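You operate a simulated robot arm through the tools that you are given. There is no shell and no other tool.

You run a simulated robot arm. Do the job below in one go: nothing can be reset, and whatever is moved stays where it is left.

## Task
Run the maroon trainer at about 2500 revs till the fan comes on, then idle it and switch off.
Fine: key into its holder at the end; leave the rest alone.

Only the result counts: the job must be done as asked and must still hold three seconds after the hand-in. Knocking over, shifting, dropping, spilling or breaking anything else fails it.

## Robot
A 6-joint arm with a four-finger gripper, fixed in place. Base frame: the origin is at the foot of the arm, x ahead of it, y to its left, z up. Lengths are in mm, angles in rad, forces in N, time in s.
Its first joint turns from -2.897 to 2.897 rad. Payload 3.43 kg.
Tool frame: the origin (TCP) lies between the finger pads and is the grasp point; the fingertips stand 30 mm ahead of it; z points along the fingers, y is the line along which they close. The gripper opens to 120 mm. The gripper's body begins 85 mm behind the TCP.
Orientation is that of the tool frame in the base frame, as a unit quaternion [x, y, z, w]. With the fingers straight down and closing along the base's y, the tool's x points along the base's -x, its y along +y and its z along -z.

## Interface
- The arm moves only by the tool jog_arm. Its argument "targets" is a list of rows, each a list of 7 numbers: the shift along the base's x, y, z in mm, then the turn, a rotation vector about the base's x, y, z in rad, then the finger opening in mm, from 0 to 120. In form: [[dx, dy, dz, rx, ry, rz, jaw], ...]. A call has 1 to 20 rows; each row shifts and turns the commanded pose from where the row before left it. A row lasts 0.2 s, in which the tool goes at most 50 mm and 0.15 rad; a call with a longer step from one row to the next is refused whole, and so is a gripper value outside its range. Where a pose cannot be reached the arm comes as near as it can. A force on the tool above 90 N (or 10 N above the force at the start of the call, whichever is more), or a blocked arm, ends the call early, and 0.2 s more pass. The fingers move at their own pace and stop on an object; they squeeze with about 42 N. The grip force told is the motor's: it shows also when the fingers shut on nothing. Time passes only in rows, and 0.2 s behind the last, so rows that do not move let the fingers close. The reply holds the time, the measured pose of the TCP, the force on the tool along the base axes, the opening and the grip force, in the units named above and with some noise, with the torque about the TCP (base axes, N m) and any sound that the robot's microphone picked up.
- Cameras (640 x 400 px; columns grow to the right, rows downward): "scene" is fixed at [400.6, 649.8, 1252.9]; the picture's right is [-0.05, 1.00, 0.00], its down [0.76, 0.04, -0.65] and it looks along [-0.65, -0.04, -0.76] (base axes); focal length 269 px, centre (320, 200). "wrist" rides on the gripper at [71, -17, -120] in the tool frame; the picture's right is [0.23, 0.97, 0.00], its down [-0.81, 0.19, -0.55] and it looks along [-0.54, 0.13, 0.83] (tool axes); focal length 275 px, centre (320, 200). There is no depth. A picture from a camera that has moved, and an enlarged one, comes with that camera's place and axes in the base frame and with its lens.
- capture(camera): a new picture of that camera. No time passes.
- zoom(camera, box): a new picture of the part [left, top, right, bottom] of that camera's present view, enlarged. No time passes.
- sign_off(): hands the job in; it is judged then, once.

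Places have to be worked out from the pictures, the camera data and where the tool is seen. Open the gripper and draw the arm clear of the work before you hand the job in, unless the task says otherwise.

The tools are called as name(argument=value, ...) on one line, values as JSON. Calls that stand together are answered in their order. jog_arm: Moves the arm, as the interface text tells. Its arguments: {"type":"object","properties":{"targets":{"type":"array"}},"required":["targets"]} The other tools are called the same way: capture (camera) takes a picture; zoom (camera, box) takes an enlarged picture of a part of a camera's view; sign_off () hands the job in.

At the start:

```text
time: 0.0
tcp_pos: [113.2, 502.4, 1039.2]
tool_rot: [0.0, 1.0, 0.001, -0.001]
wrist_force: [0.2, 0.0, -0.1]
ft_torque: [0.0, 0.0, -0.01]
width: 119.9
grasp_force: 0.2
```

scene: 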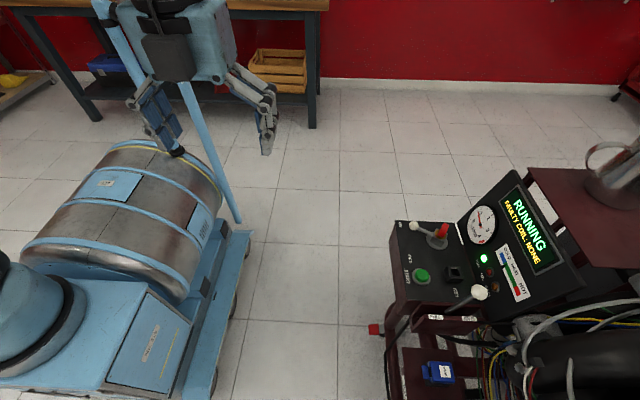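
wrist: 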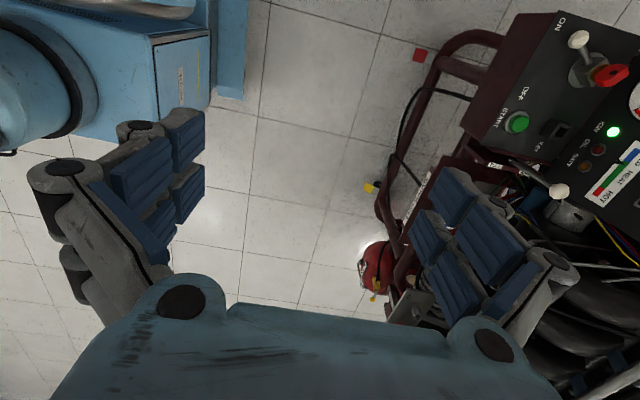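

I'll first look closely at the trainer panel before moving anything.

zoom(camera="scene", box=[380, 170, 580, 310])

zoom(camera="scene", box=[360, 280, 640, 400])

zoom(camera="wrist", box=[440, 0, 640, 220])

zoom(camera="wrist", box=[340, 0, 640, 330])

```text
2.86 times, centred on (480, 240) of scene
camera zoom: at [400.6, 649.8, 1252.9], right [-0.05, 1.0, 0.0], down [0.76, 0.04, -0.65], along [-0.65, -0.04, -0.76], focal length 768 px, centre (-137, 86)
```

zoom: 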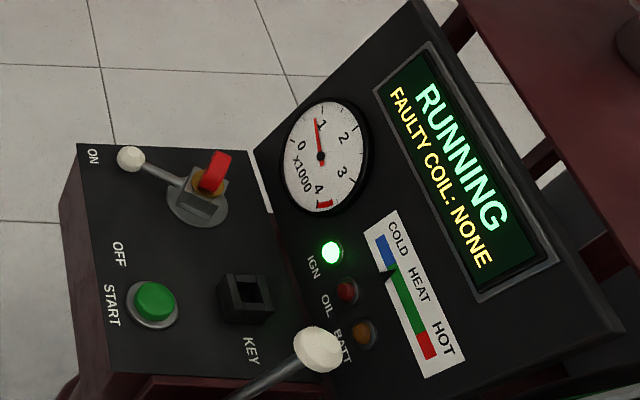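

```text
2.29 times, centred on (500, 340) of scene
camera zoom: at [400.6, 649.8, 1252.9], right [-0.05, 1.0, 0.0], down [0.76, 0.04, -0.65], along [-0.65, -0.04, -0.76], focal length 614 px, centre (-91, -120)
```

zoom: 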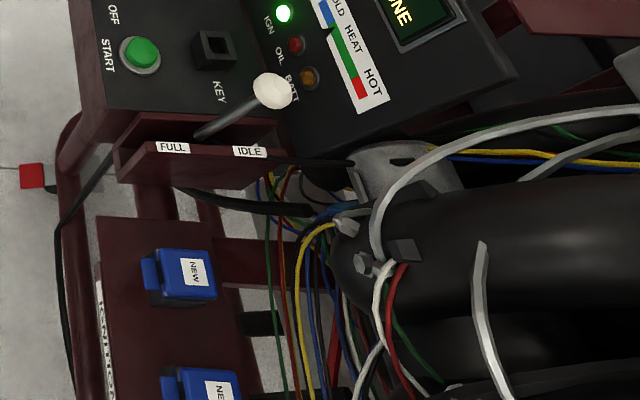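

```text
1.82 times, centred on (540, 110) of wrist
camera zoom: at [41.0, 484.1, 1159.3], right [-0.23, 0.97, 0.0], down [0.81, 0.19, 0.55], along [0.54, 0.13, -0.83], focal length 500 px, centre (-80, 364)
```

zoom: 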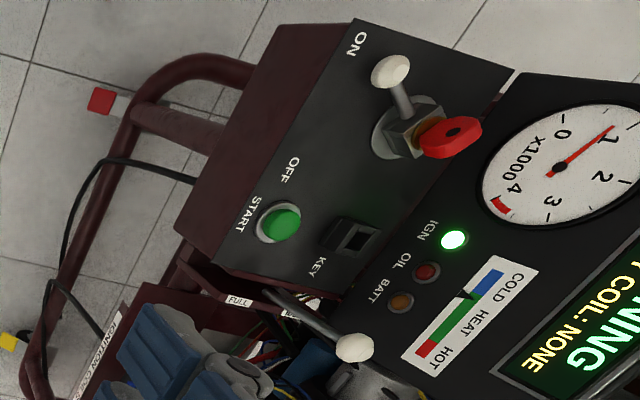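

```text
1.21 times, centred on (490, 165) of wrist
camera zoom: at [41.0, 484.1, 1159.3], right [-0.23, 0.97, 0.0], down [0.81, 0.19, 0.55], along [0.54, 0.13, -0.83], focal length 334 px, centre (114, 242)
```

zoom: 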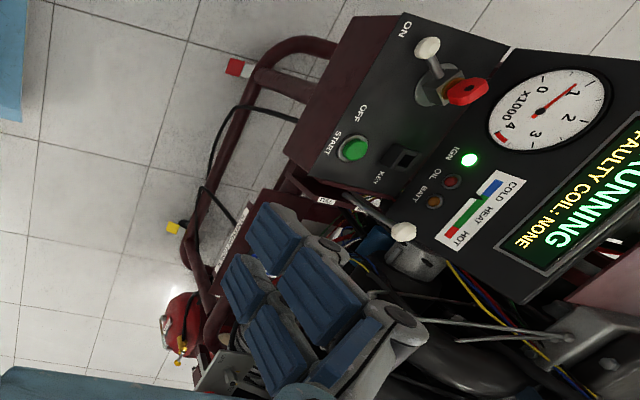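

The trainer is idling near 900 rpm with the throttle lever at IDLE, a red key in the switch (white lever at ON) and a square KEY socket next to START. I estimate the throttle knob at about (188, 938, 756) and the key at about (15, 924, 710). I'll move closer with the fingers shut for a better view.

jog_arm(targets=[[-8, 40, -8, 0, 0, 0, 60], [-8, 40, -8, 0, 0, 0, 0], [-8, 40, -8, 0, 0, 0, 0], [-8, 40, -8, 0, 0, 0, 0], [-8, 40, -8, 0, 0, 0, 0], [0, 0, 0, 0, 0, 0, 0]])

```text
time: 1.4
tcp_pos: [61.3, 703.3, 1000.2]
tool_rot: [0.0, 1.0, 0.0, 0.006]
wrist_force: [-0.3, 0.0, 0.2]
ft_torque: [0.01, 0.04, 0.0]
width: 0.0
grasp_force: 33.7
```

The arm is at (61, 703, 1000) and nothing has been touched. I'll take pictures from here.

capture(camera="wrist")

capture(camera="scene")

zoom(camera="wrist", box=[400, 40, 600, 165])

```text
taken
camera wrist: at [-12.8, 686.2, 1120.1], right [-0.23, 0.97, 0.0], down [0.8, 0.19, 0.56], along [0.55, 0.13, -0.83], focal length 275 px, centre (320, 200)
```

wrist: 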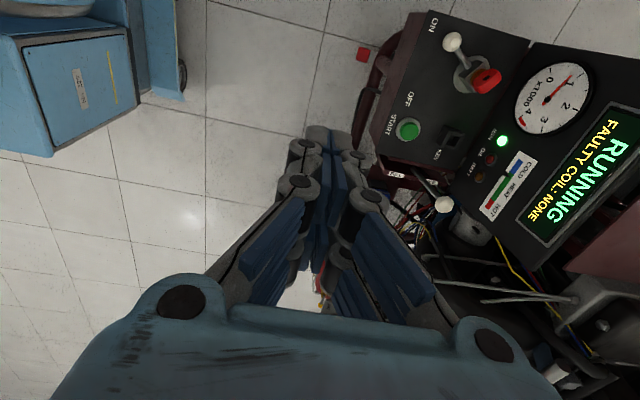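

```text
taken
```

scene: 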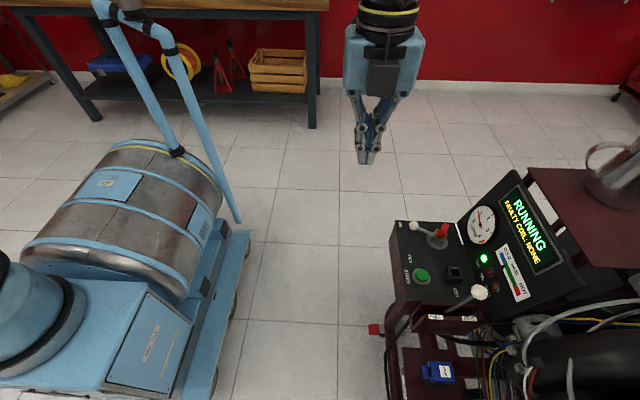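

```text
3.20 times, centred on (500, 102) of wrist
camera zoom: at [-12.8, 686.2, 1120.1], right [-0.23, 0.97, 0.0], down [0.8, 0.19, 0.56], along [0.55, 0.13, -0.83], focal length 881 px, centre (-256, 512)
```

zoom: 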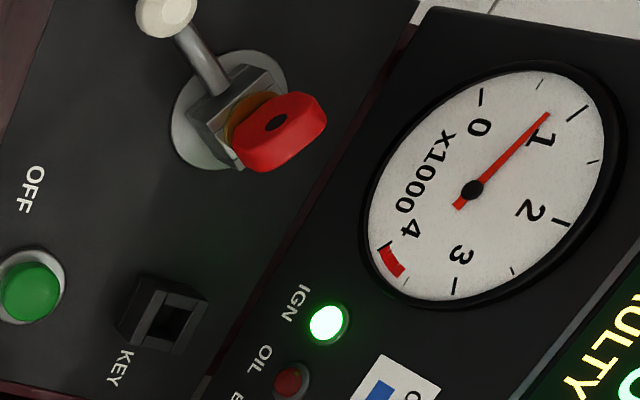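

From two views I place the knob at about (190, 937, 760), the key head at (10, 931, 705), the switch pivot at (12, 933, 654), the lever ball at (-18, 872, 680) and the KEY socket at (110, 943, 677). I'll zoom in for the details of the throttle lever, switch and socket.

zoom(camera="wrist", box=[360, 130, 500, 230])

zoom(camera="wrist", box=[430, 20, 530, 100])

zoom(camera="scene", box=[400, 210, 480, 260])

zoom(camera="scene", box=[410, 260, 520, 340])

```text
4.00 times, centred on (430, 180) of wrist
camera zoom: at [-12.8, 686.2, 1120.1], right [-0.23, 0.97, 0.0], down [0.8, 0.19, 0.56], along [0.55, 0.13, -0.83], focal length 1101 px, centre (-120, 280)
```

zoom: 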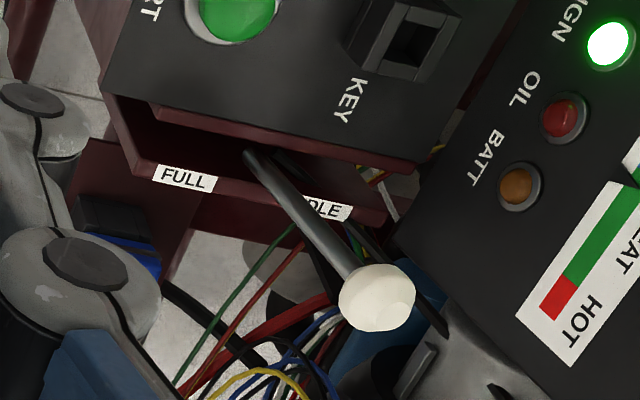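

```text
5.00 times, centred on (480, 60) of wrist
camera zoom: at [-12.8, 686.2, 1120.1], right [-0.23, 0.97, 0.0], down [0.8, 0.19, 0.56], along [0.55, 0.13, -0.83], focal length 1376 px, centre (-480, 900)
```

zoom: 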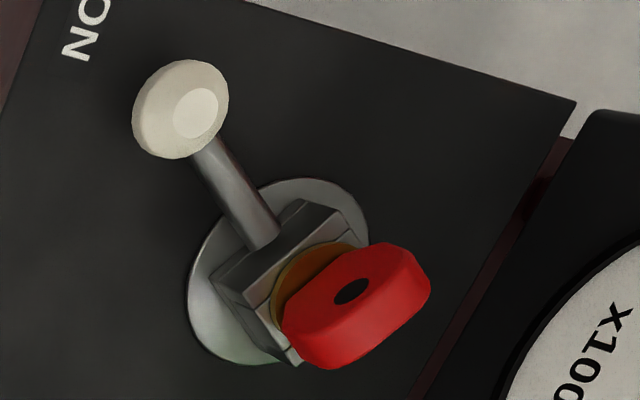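

```text
8.00 times, centred on (440, 235) of scene
camera zoom: at [400.6, 649.8, 1252.9], right [-0.05, 1.0, 0.0], down [0.76, 0.04, -0.65], along [-0.65, -0.04, -0.76], focal length 2151 px, centre (-640, -80)
```

zoom: 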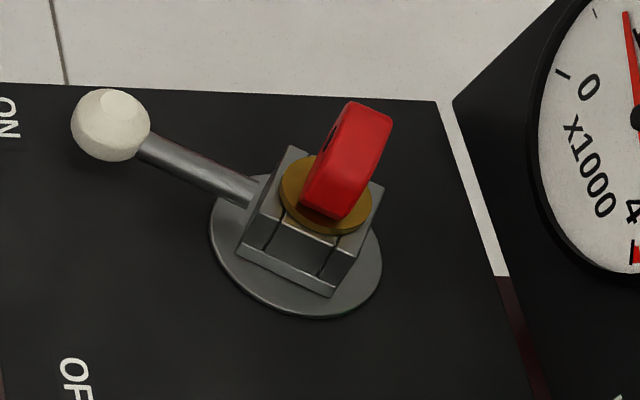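

```text
5.00 times, centred on (465, 300) of scene
camera zoom: at [400.6, 649.8, 1252.9], right [-0.05, 1.0, 0.0], down [0.76, 0.04, -0.65], along [-0.65, -0.04, -0.76], focal length 1344 px, centre (-405, -300)
```

zoom: 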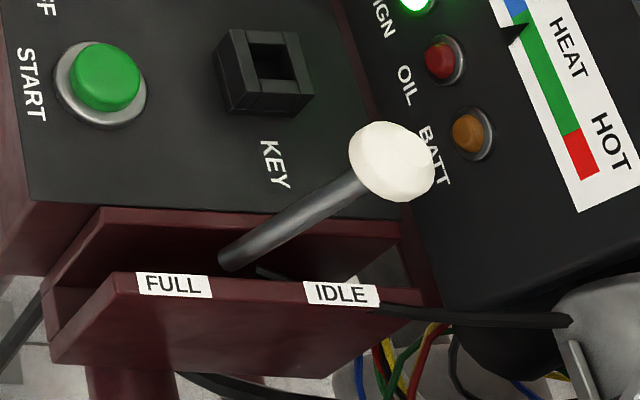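

The key head stands upright in the switch, roughly 29 × 12 × 20 mm, and the throttle knob is about 30 mm across on a near-vertical lever. I'll turn the tool +90° about z so the wrist camera faces the panel (+y) and I can see the gauge while working.

jog_arm(targets=[[0, 0, 0, 0, 0, 0.1428, 0], [0, 0, 0, 0, 0, 0.1428, 0], [0, 0, 0, 0, 0, 0.1428, 0], [0, 0, 0, 0, 0, 0.1428, 0], [0, 0, 0, 0, 0, 0.1428, 0], [0, 0, 0, 0, 0, 0.1428, 0], [0, 0, 0, 0, 0, 0.1428, 0], [0, 0, 0, 0, 0, 0.1428, 0], [0, 0, 0, 0, 0, 0.1428, 0], [0, 0, 0, 0, 0, 0.1428, 0], [0, 0, 0, 0, 0, 0.1428, 0], [0, 0, 0, 0, 0, 0, 0]])

capture(camera="wrist")

capture(camera="scene")

```text
time: 4.0
tcp_pos: [60.4, 702.2, 999.9]
tool_rot: [0.708, -0.707, -0.005, -0.005]
wrist_force: [-0.8, 0.5, 0.1]
ft_torque: [0.02, 0.01, 0.01]
width: 0.0
grasp_force: 33.5
```

```text
taken
camera wrist: at [76.9, 628.5, 1119.6], right [-0.97, -0.23, 0.0], down [-0.19, 0.8, 0.56], along [-0.13, 0.55, -0.83], focal length 275 px, centre (320, 200)
```

wrist: 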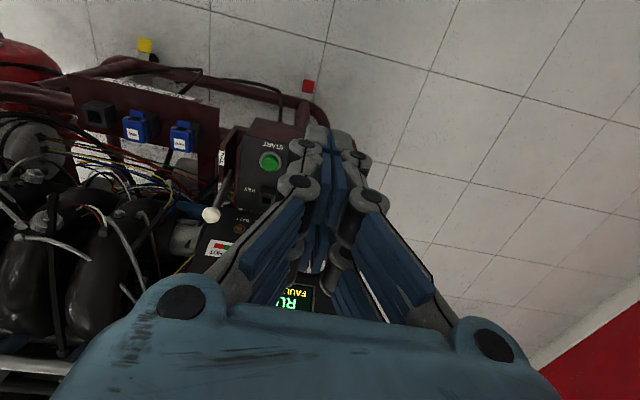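

```text
taken
```

scene: 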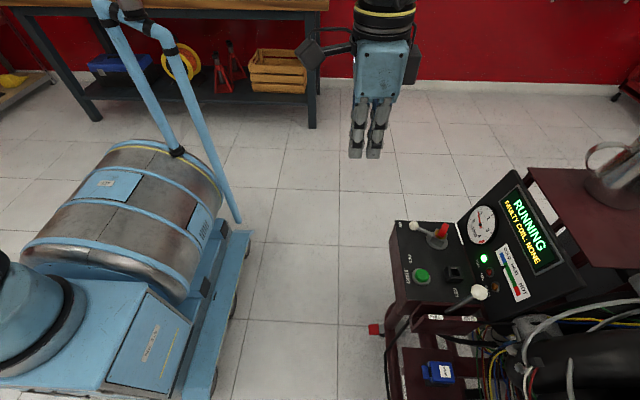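

The view now covers the trainer from the operator's side. I'll move to a pre-approach point near (190, 870, 900), opening the fingers to 70 mm, and look again.

jog_arm(targets=[[26, 33.6, -20, 0, 0, 0, 0], [26, 33.6, -20, 0, 0, 0, 0], [26, 33.6, -20, 0, 0, 0, 30], [26, 33.6, -20, 0, 0, 0, 70], [26, 33.6, -20, 0, 0, 0, 70], [0, 0, 0, 0, 0, 0, 70]])

capture(camera="wrist")

capture(camera="scene")

```text
time: 5.4
tcp_pos: [192.2, 867.6, 900.7]
tool_rot: [0.707, -0.707, -0.005, -0.004]
wrist_force: [0.3, 0.7, -0.2]
ft_torque: [-0.01, 0.01, 0.02]
width: 70.0
grasp_force: 0.0
```

```text
taken
camera wrist: at [207.5, 795.0, 1019.9], right [-0.97, -0.23, 0.0], down [-0.19, 0.8, 0.56], along [-0.13, 0.55, -0.83], focal length 275 px, centre (320, 200)
```

wrist: 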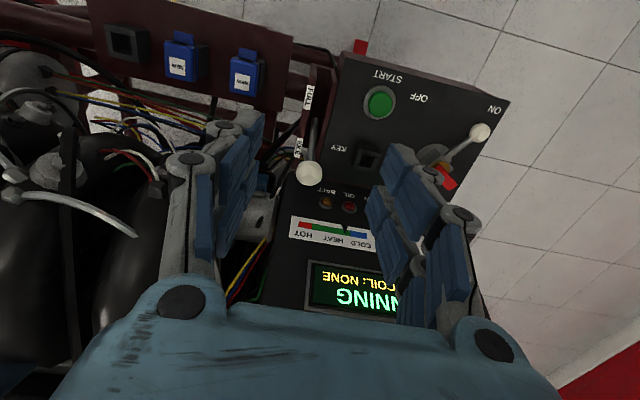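

```text
taken
```

scene: 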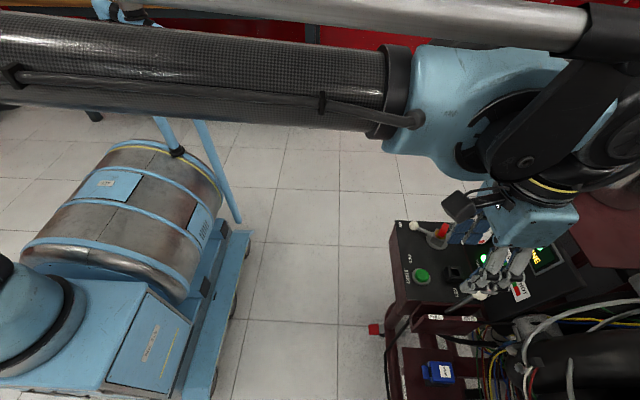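

The knob projects where I expected, about (187, 937, 760). I'll zoom to check the lever lean and the gauge and display visibility.

zoom(camera="wrist", box=[260, 60, 400, 200])

zoom(camera="wrist", box=[280, 180, 480, 320])

zoom(camera="scene", box=[400, 190, 600, 330])

```text
2.86 times, centred on (330, 130) of wrist
camera zoom: at [207.5, 795.0, 1019.9], right [-0.97, -0.23, 0.0], down [-0.19, 0.8, 0.56], along [-0.13, 0.55, -0.83], focal length 786 px, centre (291, 400)
```

zoom: 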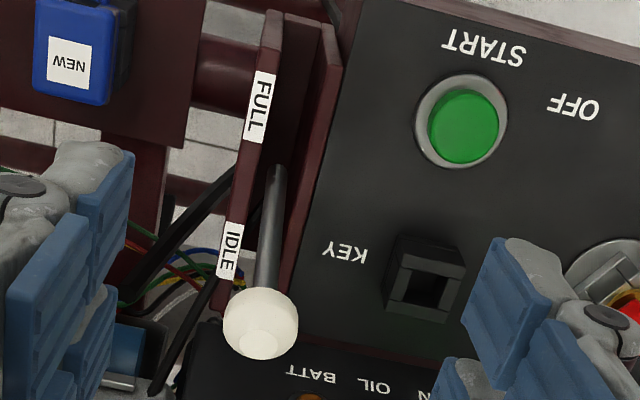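

```text
2.86 times, centred on (380, 250) of wrist
camera zoom: at [207.5, 795.0, 1019.9], right [-0.97, -0.23, 0.0], down [-0.19, 0.8, 0.56], along [-0.13, 0.55, -0.83], focal length 786 px, centre (149, 57)
```

zoom: 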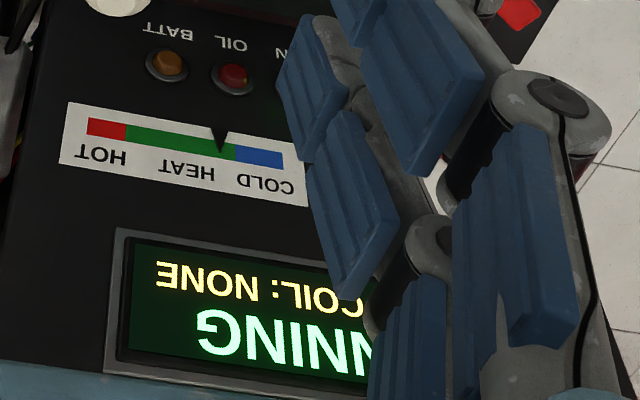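

```text
2.86 times, centred on (500, 260) of scene
camera zoom: at [400.6, 649.8, 1252.9], right [-0.05, 1.0, 0.0], down [0.76, 0.04, -0.65], along [-0.65, -0.04, -0.76], focal length 768 px, centre (-194, 29)
```

zoom: 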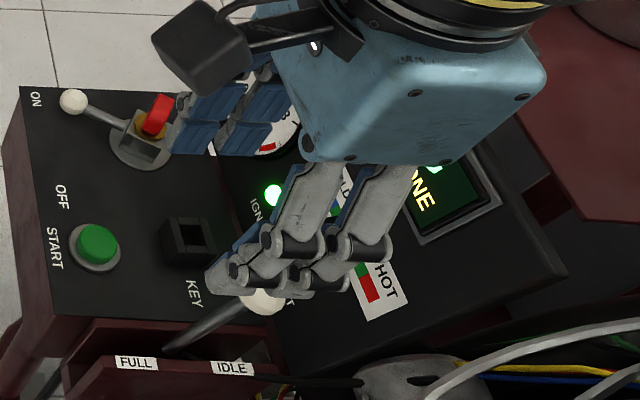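

The lever's pivot looks to be at about (188, 917, 645), with the knob about 117 mm above it leaning slightly toward IDLE. I'll move the open fingers above the knob, tips about 35 mm clear of its top.

jog_arm(targets=[[-1.4, 23, -20, 0, 0, 0, 70], [-1.4, 23, -20, 0, 0, 0, 70], [-1.4, 23.4, -20, 0, 0, 0, 70], [0, 0, 0, 0, 0, 0, 60]])

capture(camera="wrist")

zoom(camera="scene", box=[400, 190, 600, 330])

```text
time: 6.4
tcp_pos: [188.9, 938.8, 840.1]
tool_rot: [0.707, -0.707, -0.005, -0.003]
wrist_force: [-0.5, 0.7, 0.9]
ft_torque: [0.01, 0.04, -0.02]
width: 60.0
grasp_force: 0.0
```

```text
taken
camera wrist: at [203.3, 865.4, 959.2], right [-0.97, -0.23, 0.0], down [-0.19, 0.8, 0.56], along [-0.13, 0.55, -0.83], focal length 275 px, centre (320, 200)
```

wrist: 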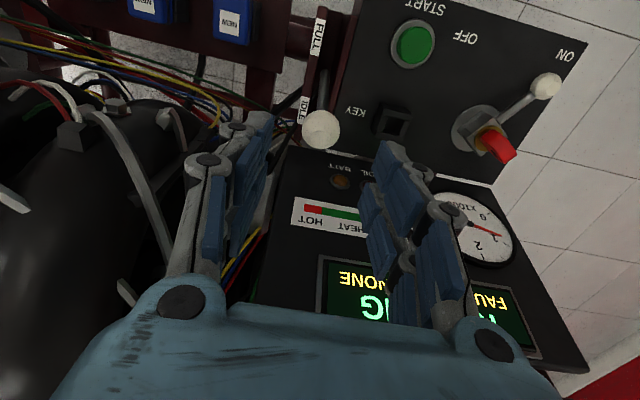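

```text
2.86 times, centred on (500, 260) of scene
camera zoom: at [400.6, 649.8, 1252.9], right [-0.05, 1.0, 0.0], down [0.76, 0.04, -0.65], along [-0.65, -0.04, -0.76], focal length 768 px, centre (-194, 29)
```

zoom: 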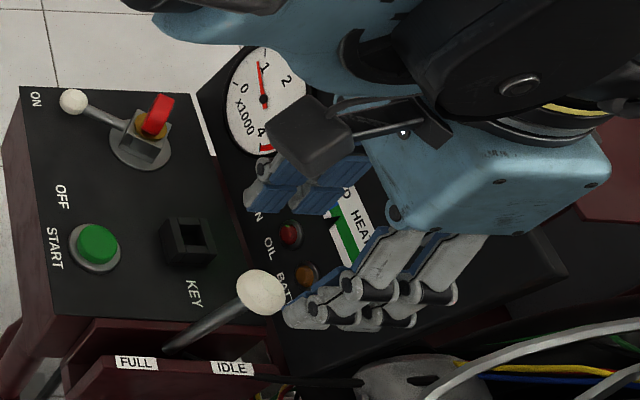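

The knob sits at about (186.5, 936.5), directly under the fingers, and both cameras can see the gauge. I'll centre and descend to knob height (z about 761).

jog_arm(targets=[[-2, -2, -20, 0, 0, 0, 60], [0, 0, -30, 0, 0, 0, 60], [0, 0, -29, 0, 0, 0, 60], [0, 0, 0, 0, 0, 0, 60]])

capture(camera="wrist")

zoom(camera="scene", box=[400, 190, 600, 330])

```text
time: 7.4
tcp_pos: [186.1, 937.1, 761.5]
tool_rot: [0.707, -0.707, -0.004, -0.003]
wrist_force: [0.2, 0.6, 0.7]
ft_torque: [-0.01, 0.0, 0.01]
width: 59.8
grasp_force: 0.1
```

```text
taken
camera wrist: at [201.1, 863.5, 880.7], right [-0.97, -0.23, 0.0], down [-0.19, 0.8, 0.56], along [-0.13, 0.55, -0.83], focal length 275 px, centre (320, 200)
```

wrist: 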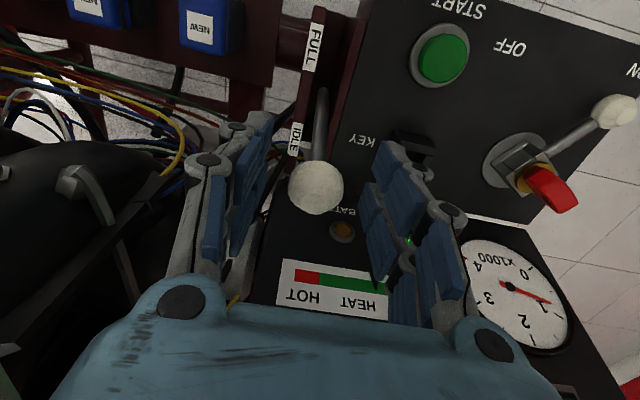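

```text
2.86 times, centred on (500, 260) of scene
camera zoom: at [400.6, 649.8, 1252.9], right [-0.05, 1.0, 0.0], down [0.76, 0.04, -0.65], along [-0.65, -0.04, -0.76], focal length 768 px, centre (-194, 29)
```

zoom: 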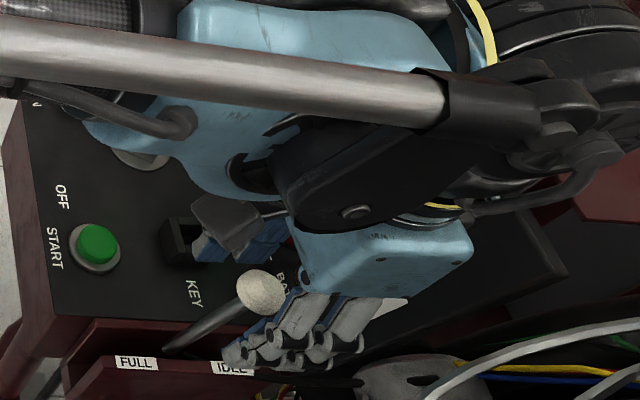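

The knob is exactly between the pads (image centre matches the TCP). I'll close on it.

jog_arm(targets=[[0, 0, 0, 0, 0, 0, 30], [0, 0, 0, 0, 0, 0, 15], [0, 0, 0, 0, 0, 0, 15]])

capture(camera="wrist")

```text
time: 8.2
tcp_pos: [188.3, 936.6, 762.0]
tool_rot: [-0.706, 0.708, 0.004, 0.004]
wrist_force: [23.5, -3.6, -7.4]
ft_torque: [0.22, -0.04, -0.02]
width: 23.8
grasp_force: 45.0
```

```text
taken
camera wrist: at [203.2, 863.7, 880.6], right [-0.97, -0.23, 0.0], down [-0.19, 0.8, 0.56], along [-0.13, 0.55, -0.83], focal length 275 px, centre (320, 200)
```

wrist: 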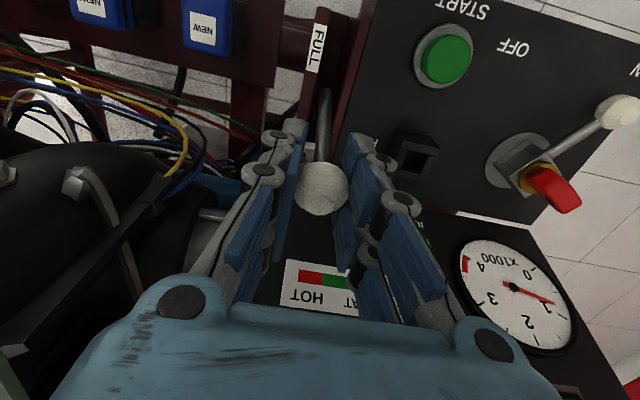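

Gripped (width 24 mm), but the x-force of 23 N shows the knob sits about 2 mm further in +x than commanded. I'll relax that and make a first small move toward FULL to see the response.

jog_arm(targets=[[2.2, 0, 0, 0, 0, 0, 15], [0, -3, 0.4, 0, 0, 0, 15], [0, -3, 0.3, 0, 0, 0, 15], [0, 0, 0, 0, 0, 0, 15]])

capture(camera="wrist")

zoom(camera="wrist", box=[430, 220, 590, 360])

```text
time: 9.2
tcp_pos: [188.6, 930.7, 761.6]
tool_rot: [-0.706, 0.708, 0.005, 0.003]
wrist_force: [16.5, 6.1, -12.3]
ft_torque: [0.78, 0.07, 0.03]
width: 24.2
grasp_force: 44.9
```

```text
taken
camera wrist: at [203.4, 857.9, 880.5], right [-0.97, -0.23, 0.0], down [-0.19, 0.8, 0.56], along [-0.13, 0.55, -0.83], focal length 275 px, centre (320, 200)
```

wrist: 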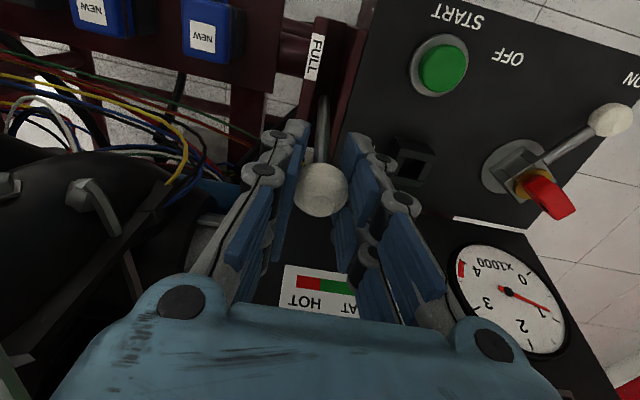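

```text
2.86 times, centred on (510, 290) of wrist
camera zoom: at [203.4, 857.9, 880.5], right [-0.97, -0.23, 0.0], down [-0.19, 0.8, 0.56], along [-0.13, 0.55, -0.83], focal length 786 px, centre (-223, -57)
```

zoom: 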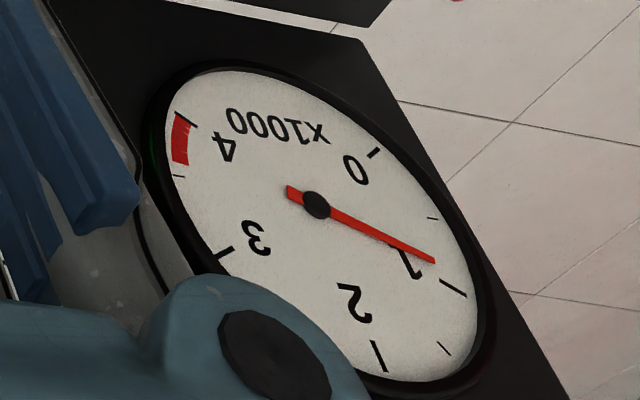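

The needle is creeping to about 950 after 6 mm. I'll keep moving toward FULL in small steps, easing the x and z bias forces.

jog_arm(targets=[[1.0, -3, -0.5, 0, 0, 0, 15], [0.5, -3, 0, 0, 0, 0, 15], [0, 0, 0, 0, 0, 0, 15], [0, 0, 0, 0, 0, 0, 15]])

zoom(camera="wrist", box=[430, 220, 590, 360])

```text
time: 10.2
tcp_pos: [186.6, 925.3, 761.1]
tool_rot: [0.707, -0.707, -0.004, -0.004]
wrist_force: [-2.8, 3.8, -11.3]
ft_torque: [0.54, 0.11, 0.04]
width: 24.4
grasp_force: 44.9
```

```text
2.86 times, centred on (510, 290) of wrist
camera zoom: at [203.6, 852.1, 880.5], right [-0.97, -0.23, 0.0], down [-0.19, 0.8, 0.56], along [-0.13, 0.55, -0.83], focal length 786 px, centre (-223, -57)
```

zoom: 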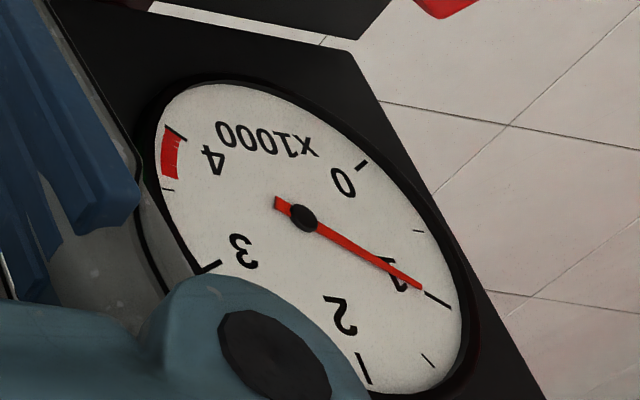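

The needle is at about 1000 now. I'll hold for a second to see whether the revs lag the lever.

jog_arm(targets=[[0, 0, 0, 0, 0, 0, 15], [0, 0, 0, 0, 0, 0, 15], [0, 0, 0, 0, 0, 0, 15], [0, 0, 0, 0, 0, 0, 15], [0, 0, 0, 0, 0, 0, 15]])

zoom(camera="wrist", box=[430, 220, 590, 360])

capture(camera="wrist")

```text
time: 11.4
tcp_pos: [188.4, 924.8, 761.2]
tool_rot: [-0.706, 0.708, 0.004, 0.003]
wrist_force: [-11.8, -4.9, -16.1]
ft_torque: [-0.41, -0.05, 0.03]
width: 24.4
grasp_force: 44.5
```

```text
2.86 times, centred on (510, 290) of wrist
camera zoom: at [203.6, 852.2, 880.4], right [-0.97, -0.23, 0.0], down [-0.19, 0.8, 0.56], along [-0.13, 0.55, -0.83], focal length 786 px, centre (-223, -57)
```

zoom: 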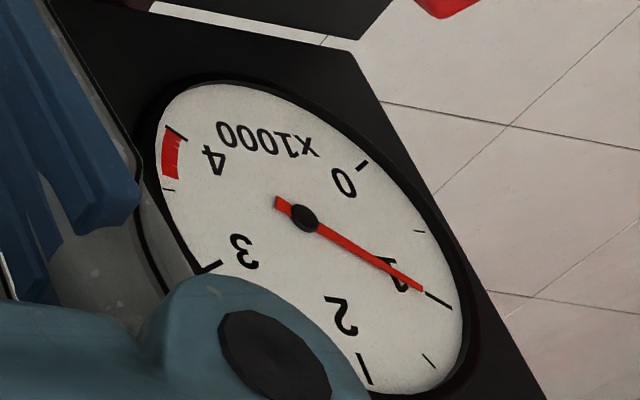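

```text
taken
camera wrist: at [203.6, 852.2, 880.4], right [-0.97, -0.23, 0.0], down [-0.19, 0.8, 0.56], along [-0.13, 0.55, -0.83], focal length 275 px, centre (320, 200)
```

wrist: 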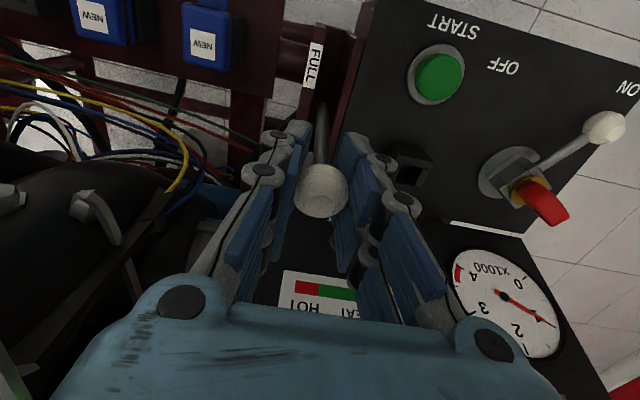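

The revs hold steady at about 1000 with 12 mm of travel, so more lever travel is needed. I'll check the lever geometry before going further.

zoom(camera="wrist", box=[260, 20, 400, 120])

zoom(camera="scene", box=[410, 250, 520, 330])

```text
4.00 times, centred on (330, 70) of wrist
camera zoom: at [203.6, 852.2, 880.4], right [-0.97, -0.23, 0.0], down [-0.19, 0.8, 0.56], along [-0.13, 0.55, -0.83], focal length 1101 px, centre (280, 720)
```

zoom: 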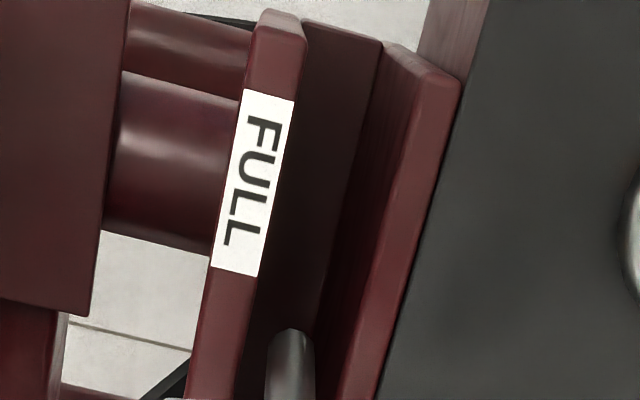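

```text
5.00 times, centred on (465, 290) of scene
camera zoom: at [400.6, 649.8, 1252.9], right [-0.05, 1.0, 0.0], down [0.76, 0.04, -0.65], along [-0.65, -0.04, -0.76], focal length 1344 px, centre (-405, -250)
```

zoom: 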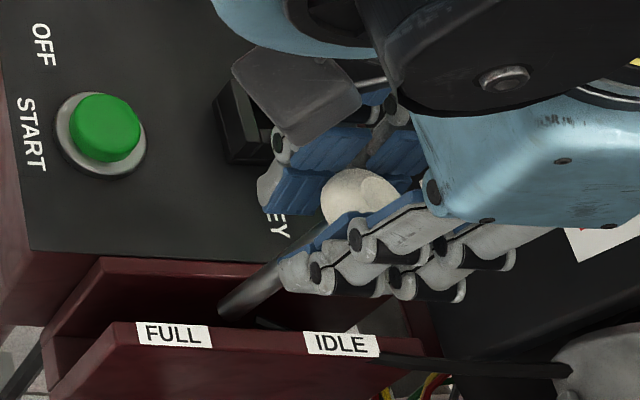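

The rod's rounded pivot end is at about (188, 918, 630), so the knob swings on a radius of about 130 mm. I'll continue toward FULL in small steps and read the gauge.

jog_arm(targets=[[-0.8, -3, -1.0, 0, 0, 0, 15], [0, -3, -0.3, 0, 0, 0, 15], [0, 0, 0, 0, 0, 0, 15], [0, 0, 0, 0, 0, 0, 15], [0, 0, 0, 0, 0, 0, 15]])

zoom(camera="wrist", box=[430, 220, 590, 360])

```text
time: 12.6
tcp_pos: [188.6, 918.4, 761.0]
tool_rot: [-0.706, 0.708, 0.005, 0.004]
wrist_force: [1.4, -0.6, -3.9]
ft_torque: [0.04, -0.02, -0.12]
width: 24.1
grasp_force: 45.3
```

```text
2.86 times, centred on (510, 290) of wrist
camera zoom: at [203.4, 845.6, 879.3], right [-0.97, -0.23, 0.0], down [-0.19, 0.8, 0.56], along [-0.13, 0.55, -0.83], focal length 786 px, centre (-223, -57)
```

zoom: 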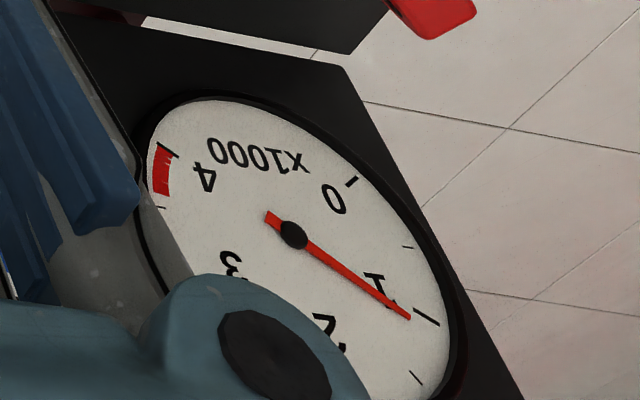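

The gauge reads about 1100 at y=918, roughly 40 rpm per degree. I'll continue along the arc (radius about 131 mm) by another 12 mm.

jog_arm(targets=[[0, -4, -0.2, 0, 0, 0, 15], [0, -4, -0.3, 0, 0, 0, 15], [0, -4, -0.4, 0, 0, 0, 15], [0, 0, 0, 0, 0, 0, 15], [0, 0, 0, 0, 0, 0, 15], [0, 0, 0, 0, 0, 0, 15]])

capture(camera="wrist")

zoom(camera="wrist", box=[430, 220, 590, 360])

capture(camera="scene")

```text
time: 14.0
tcp_pos: [188.1, 907.2, 759.2]
tool_rot: [0.707, -0.707, -0.005, -0.004]
wrist_force: [5.3, 19.3, -8.0]
ft_torque: [2.06, -0.14, 0.02]
width: 24.8
grasp_force: 45.3
```

```text
taken
camera wrist: at [203.5, 834.4, 878.0], right [-0.97, -0.23, 0.0], down [-0.19, 0.8, 0.56], along [-0.13, 0.55, -0.83], focal length 275 px, centre (320, 200)
```

wrist: 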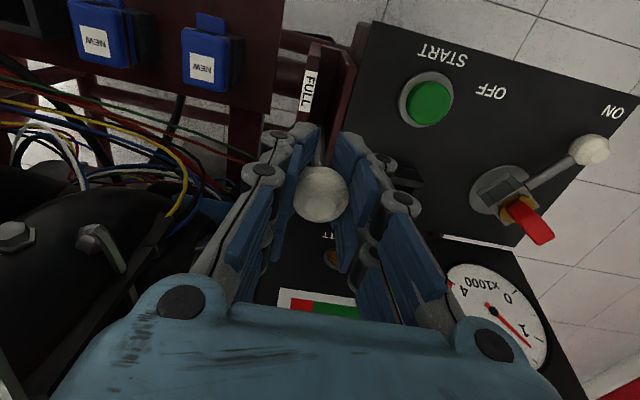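

```text
2.86 times, centred on (510, 290) of wrist
camera zoom: at [203.5, 834.4, 878.0], right [-0.97, -0.23, 0.0], down [-0.19, 0.8, 0.56], along [-0.13, 0.55, -0.83], focal length 786 px, centre (-223, -57)
```

zoom: 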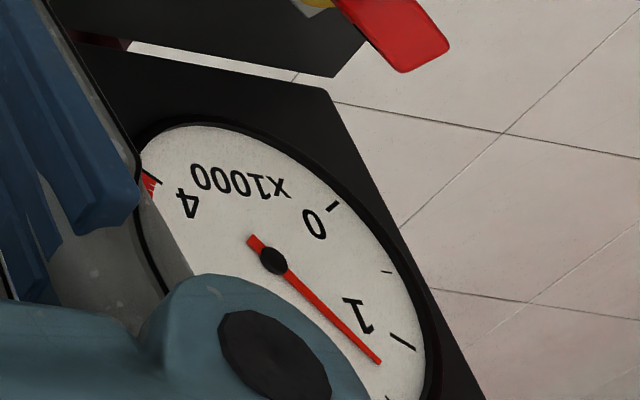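

```text
taken
```

scene: 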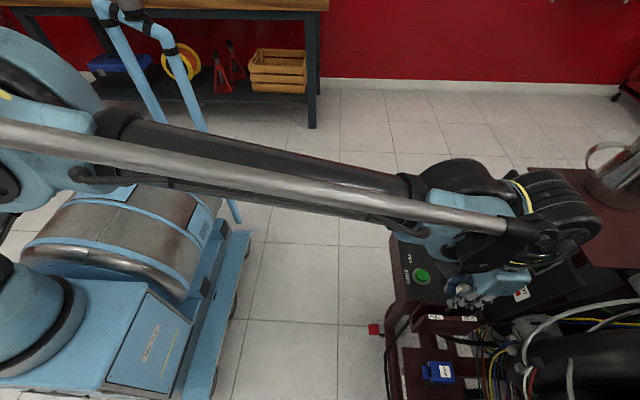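

About 1300 now at y=907, but a 2 Nm twist about x shows the grip resists the ball rotating with the lever. I'll tilt the tool about +x to follow the lever and watch the torque.

jog_arm(targets=[[0, 0, 0, 0.05, 0, 0, 15], [0, 0, 0, 0.05, 0, 0, 15], [0, 0, 0, 0, 0, 0, 15]])

```text
time: 14.8
tcp_pos: [187.2, 906.9, 758.8]
tool_rot: [0.707, -0.705, -0.04, -0.039]
wrist_force: [3.0, -11.2, -27.4]
ft_torque: [-1.39, -0.06, 0.0]
width: 24.7
grasp_force: 44.9
```

The torque swung to −1.4 Nm, so about 0.06 rad was the neutral tilt. I'll carry on along the arc with the tool tilting in step with the lever.

jog_arm(targets=[[0, -3.5, -1.2, 0.01, 0, 0, 15], [0, -3.8, -0.7, 0.02, 0, 0, 15], [0, -3.8, -0.7, 0.025, 0, 0, 15], [0, -3.8, -0.7, 0.025, 0, 0, 15], [0, 0, 0, 0, 0, 0, 15], [0, 0, 0, 0, 0, 0, 15]])

capture(camera="wrist")

zoom(camera="wrist", box=[420, 200, 620, 360])

```text
time: 16.2
tcp_pos: [187.6, 892.2, 755.1]
tool_rot: [0.704, -0.704, -0.069, -0.068]
wrist_force: [2.3, 18.3, -2.0]
ft_torque: [1.88, -0.02, 0.03]
width: 24.5
grasp_force: 44.9
```

```text
taken
camera wrist: at [203.4, 798.8, 860.1], right [-0.97, -0.23, -0.04], down [-0.19, 0.69, 0.7], along [-0.13, 0.69, -0.71], focal length 275 px, centre (320, 200)
```

wrist: 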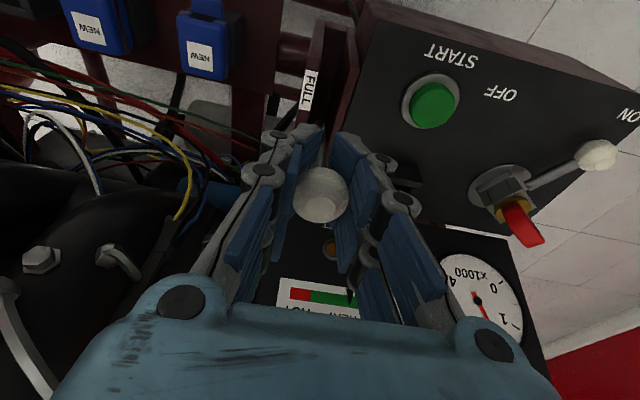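

```text
2.50 times, centred on (520, 280) of wrist
camera zoom: at [203.4, 798.8, 860.1], right [-0.97, -0.23, -0.04], down [-0.19, 0.69, 0.7], along [-0.13, 0.69, -0.71], focal length 688 px, centre (-180, 0)
```

zoom: 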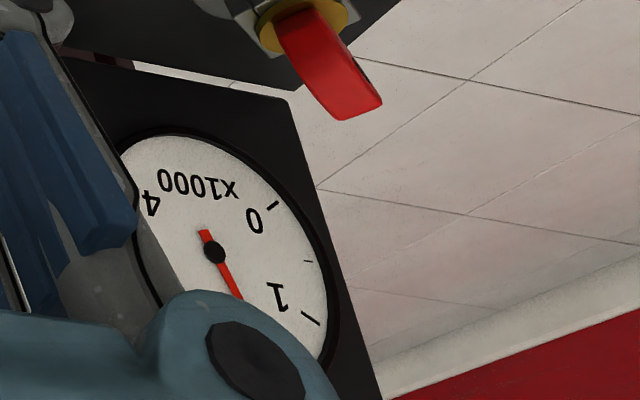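

About 1500 now and the forces are small, so the lever holds itself. My refit of the arc gives a radius of about 115 mm around y≈926, z≈646. I'll continue with more tilt per step and recheck.

jog_arm(targets=[[0, -3.7, -1.2, 0.05, 0, 0, 15], [0, -3.75, -1.3, 0.045, 0, 0, 15], [0, -3.75, -1.5, 0.04, 0, 0, 15], [0, -3.75, -1.6, 0.04, 0, 0, 15], [0, -3.75, -1.8, 0.04, 0, 0, 15], [0, 0, 0, 0, 0, 0, 15], [0, 0, 0, 0, 0, 0, 15]])

capture(camera="wrist")

capture(camera="scene")

zoom(camera="wrist", box=[400, 200, 560, 360])

```text
time: 17.8
tcp_pos: [187.7, 872.5, 750.0]
tool_rot: [-0.692, 0.693, 0.144, 0.143]
wrist_force: [10.2, -5.6, 6.2]
ft_torque: [-0.19, -0.03, -0.07]
width: 24.2
grasp_force: 45.5
```

```text
taken
camera wrist: at [203.3, 758.9, 831.0], right [-0.97, -0.21, -0.09], down [-0.19, 0.53, 0.83], along [-0.13, 0.82, -0.55], focal length 275 px, centre (320, 200)
```

wrist: 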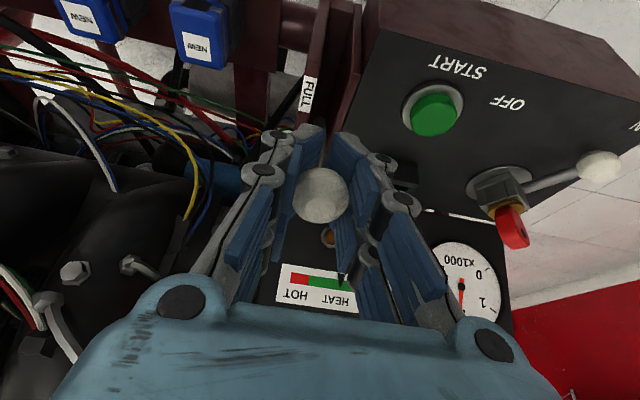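

```text
taken
```

scene: 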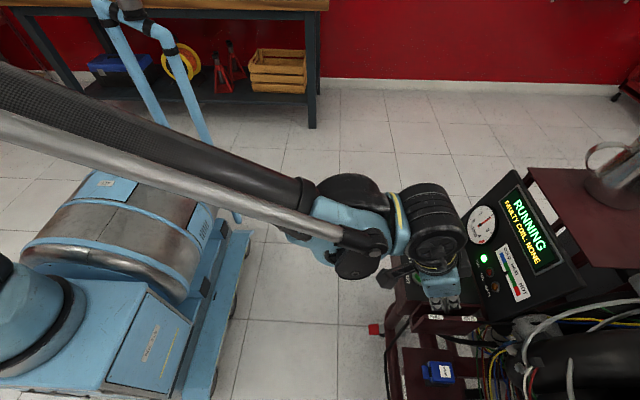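

```text
2.50 times, centred on (480, 280) of wrist
camera zoom: at [203.3, 758.9, 831.0], right [-0.97, -0.21, -0.09], down [-0.19, 0.53, 0.83], along [-0.13, 0.82, -0.55], focal length 688 px, centre (-80, 0)
```

zoom: 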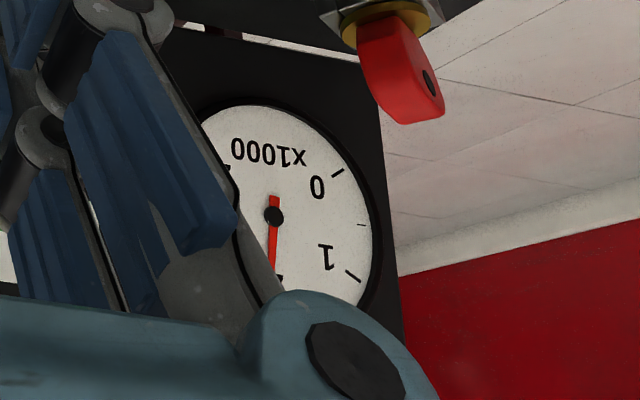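

The scene camera now has a clear view of the gauge, display and temperature strip. I'll zoom in there.

zoom(camera="scene", box=[460, 190, 550, 310])

zoom(camera="scene", box=[460, 195, 510, 255])

```text
3.33 times, centred on (505, 250) of scene
camera zoom: at [400.6, 649.8, 1252.9], right [-0.05, 1.0, 0.0], down [0.76, 0.04, -0.65], along [-0.65, -0.04, -0.76], focal length 896 px, centre (-297, 33)
```

zoom: 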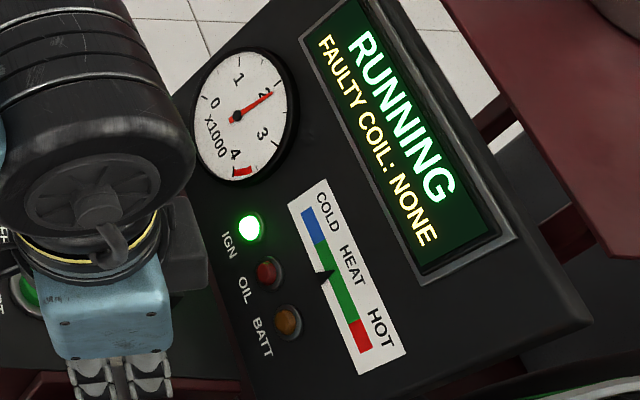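

```text
6.67 times, centred on (485, 225) of scene
camera zoom: at [400.6, 649.8, 1252.9], right [-0.05, 1.0, 0.0], down [0.76, 0.04, -0.65], along [-0.65, -0.04, -0.76], focal length 1792 px, centre (-780, 33)
```

zoom: 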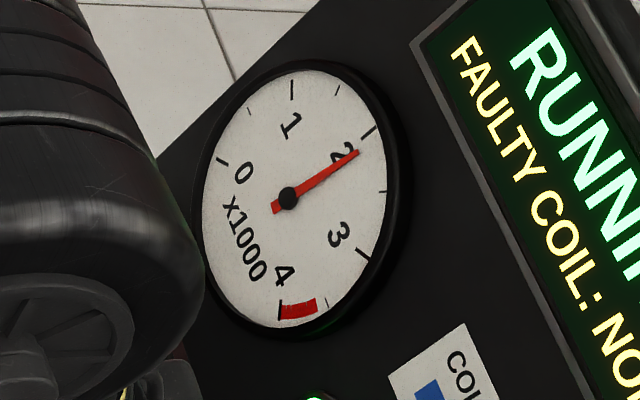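

The gauge reads about 2100 with the lever knob at y≈872. I'll ease another ~9 mm toward FULL and reread.

jog_arm(targets=[[0, -3, -1.1, 0.025, 0, 0, 15], [0, -3, -1.1, 0.025, 0, 0, 15], [0, -3, -1.2, 0.025, 0, 0, 15], [0, 0, 0, 0, 0, 0, 15], [0, 0, 0, 0, 0, 0, 15]])

zoom(camera="scene", box=[460, 195, 510, 255])

zoom(camera="scene", box=[460, 190, 550, 310])

```text
time: 19.0
tcp_pos: [188.0, 865.0, 745.8]
tool_rot: [-0.686, 0.688, 0.169, 0.168]
wrist_force: [10.6, 16.1, 4.3]
ft_torque: [1.76, -0.07, -0.01]
width: 24.3
grasp_force: 45.0
```

```text
6.67 times, centred on (485, 225) of scene
camera zoom: at [400.6, 649.8, 1252.9], right [-0.05, 1.0, 0.0], down [0.76, 0.04, -0.65], along [-0.65, -0.04, -0.76], focal length 1792 px, centre (-780, 33)
```

zoom: 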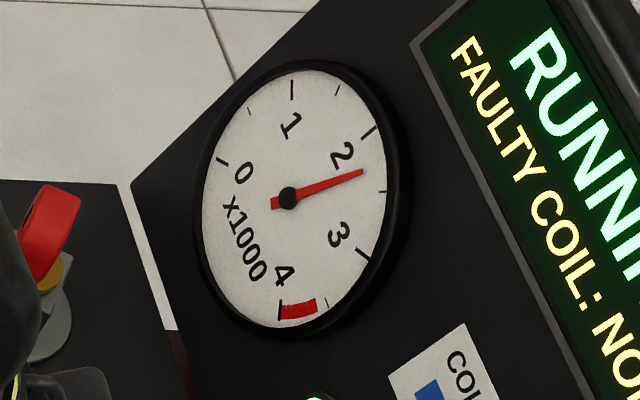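

```text
3.33 times, centred on (505, 250) of scene
camera zoom: at [400.6, 649.8, 1252.9], right [-0.05, 1.0, 0.0], down [0.76, 0.04, -0.65], along [-0.65, -0.04, -0.76], focal length 896 px, centre (-297, 33)
```

zoom: 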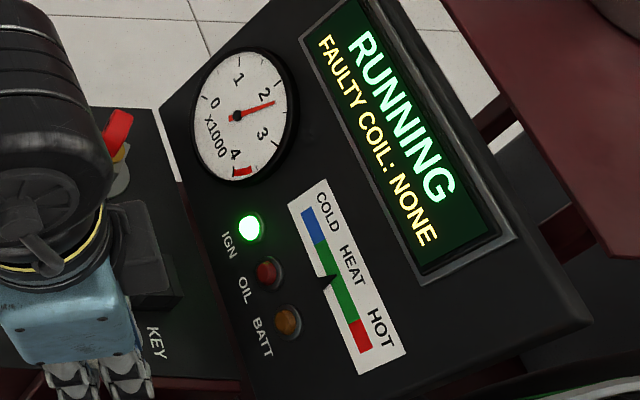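

About 2290 rpm now, and the temperature pointer is climbing in the green. I'll add about 8 mm more.

jog_arm(targets=[[0, -2.7, -1.3, 0.04, 0, 0, 15], [0, -2.7, -1.3, 0.04, 0, 0, 15], [0, -2.6, -1.4, 0.03, 0, 0, 15], [0, 0, 0, 0, 0, 0, 15]])

zoom(camera="scene", box=[460, 195, 510, 255])

zoom(camera="scene", box=[460, 190, 550, 310])

```text
time: 20.0
tcp_pos: [188.6, 855.5, 740.2]
tool_rot: [0.677, -0.676, -0.207, -0.205]
wrist_force: [10.8, -7.9, -25.0]
ft_torque: [-2.0, 0.01, 0.05]
width: 24.1
grasp_force: 45.0
```

```text
6.67 times, centred on (485, 225) of scene
camera zoom: at [400.6, 649.8, 1252.9], right [-0.05, 1.0, 0.0], down [0.76, 0.04, -0.65], along [-0.65, -0.04, -0.76], focal length 1792 px, centre (-780, 33)
```

zoom: 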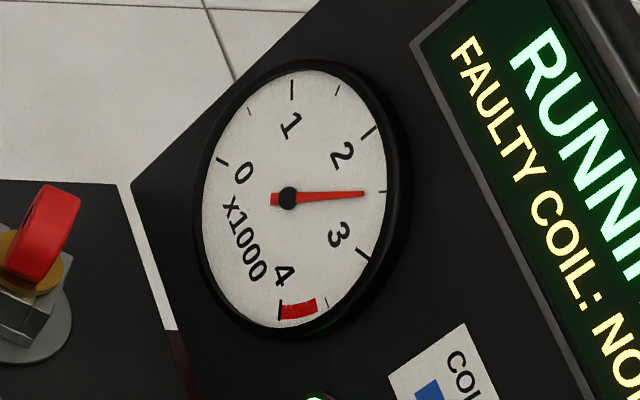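

```text
3.33 times, centred on (505, 250) of scene
camera zoom: at [400.6, 649.8, 1252.9], right [-0.05, 1.0, 0.0], down [0.76, 0.04, -0.65], along [-0.65, -0.04, -0.76], focal length 896 px, centre (-297, 33)
```

zoom: 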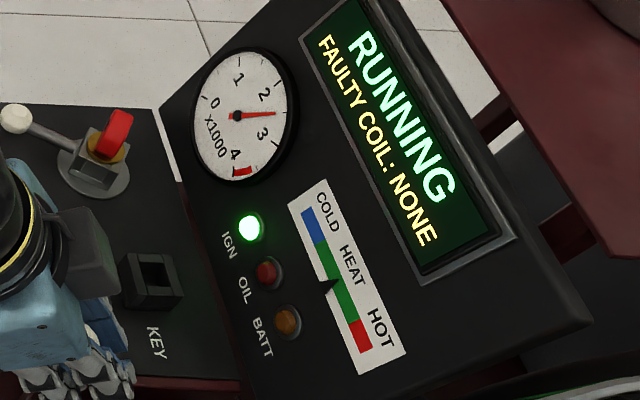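

The gauge is right at about 2500. I'll hold here and listen for the fan, checking the temperature strip.

jog_arm(targets=[[0, 0, 0, 0, 0, 0, 15], [0, 0, 0, 0, 0, 0, 15], [0, 0, 0, 0, 0, 0, 15], [0, 0, 0, 0, 0, 0, 15], [0, 0, 0, 0, 0, 0, 15], [0, 0, 0, 0, 0, 0, 15], [0, 0, 0, 0, 0, 0, 15], [0, 0, 0, 0, 0, 0, 15], [0, 0, 0, 0, 0, 0, 15], [0, 0, 0, 0, 0, 0, 15]])

zoom(camera="scene", box=[460, 190, 550, 310])

capture(camera="scene")

```text
time: 22.2
tcp_pos: [188.4, 856.9, 740.5]
tool_rot: [-0.676, 0.677, 0.207, 0.205]
wrist_force: [10.2, -4.1, -23.3]
ft_torque: [-1.73, 0.0, 0.03]
width: 24.1
grasp_force: 45.0
```

```text
3.33 times, centred on (505, 250) of scene
camera zoom: at [400.6, 649.8, 1252.9], right [-0.05, 1.0, 0.0], down [0.76, 0.04, -0.65], along [-0.65, -0.04, -0.76], focal length 896 px, centre (-297, 33)
```

zoom: 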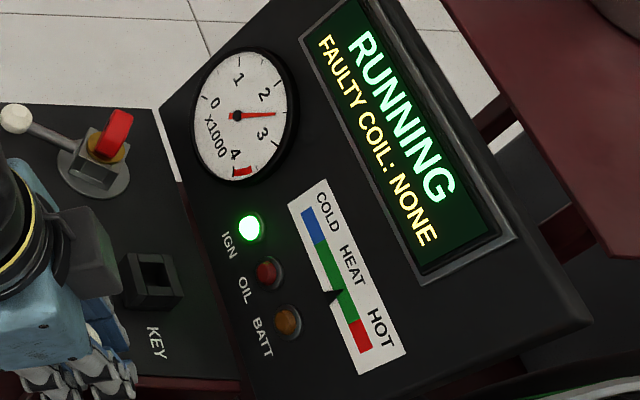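

```text
taken
```

scene: 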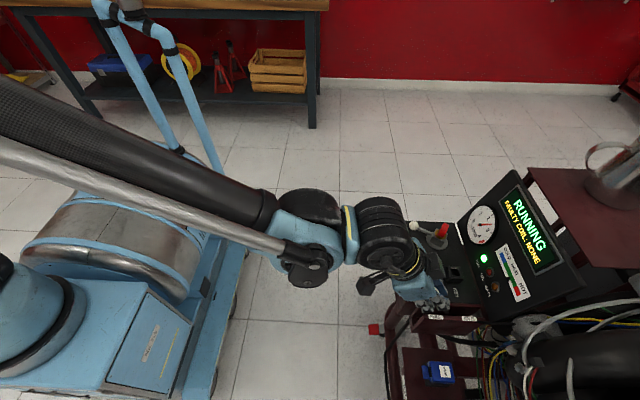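

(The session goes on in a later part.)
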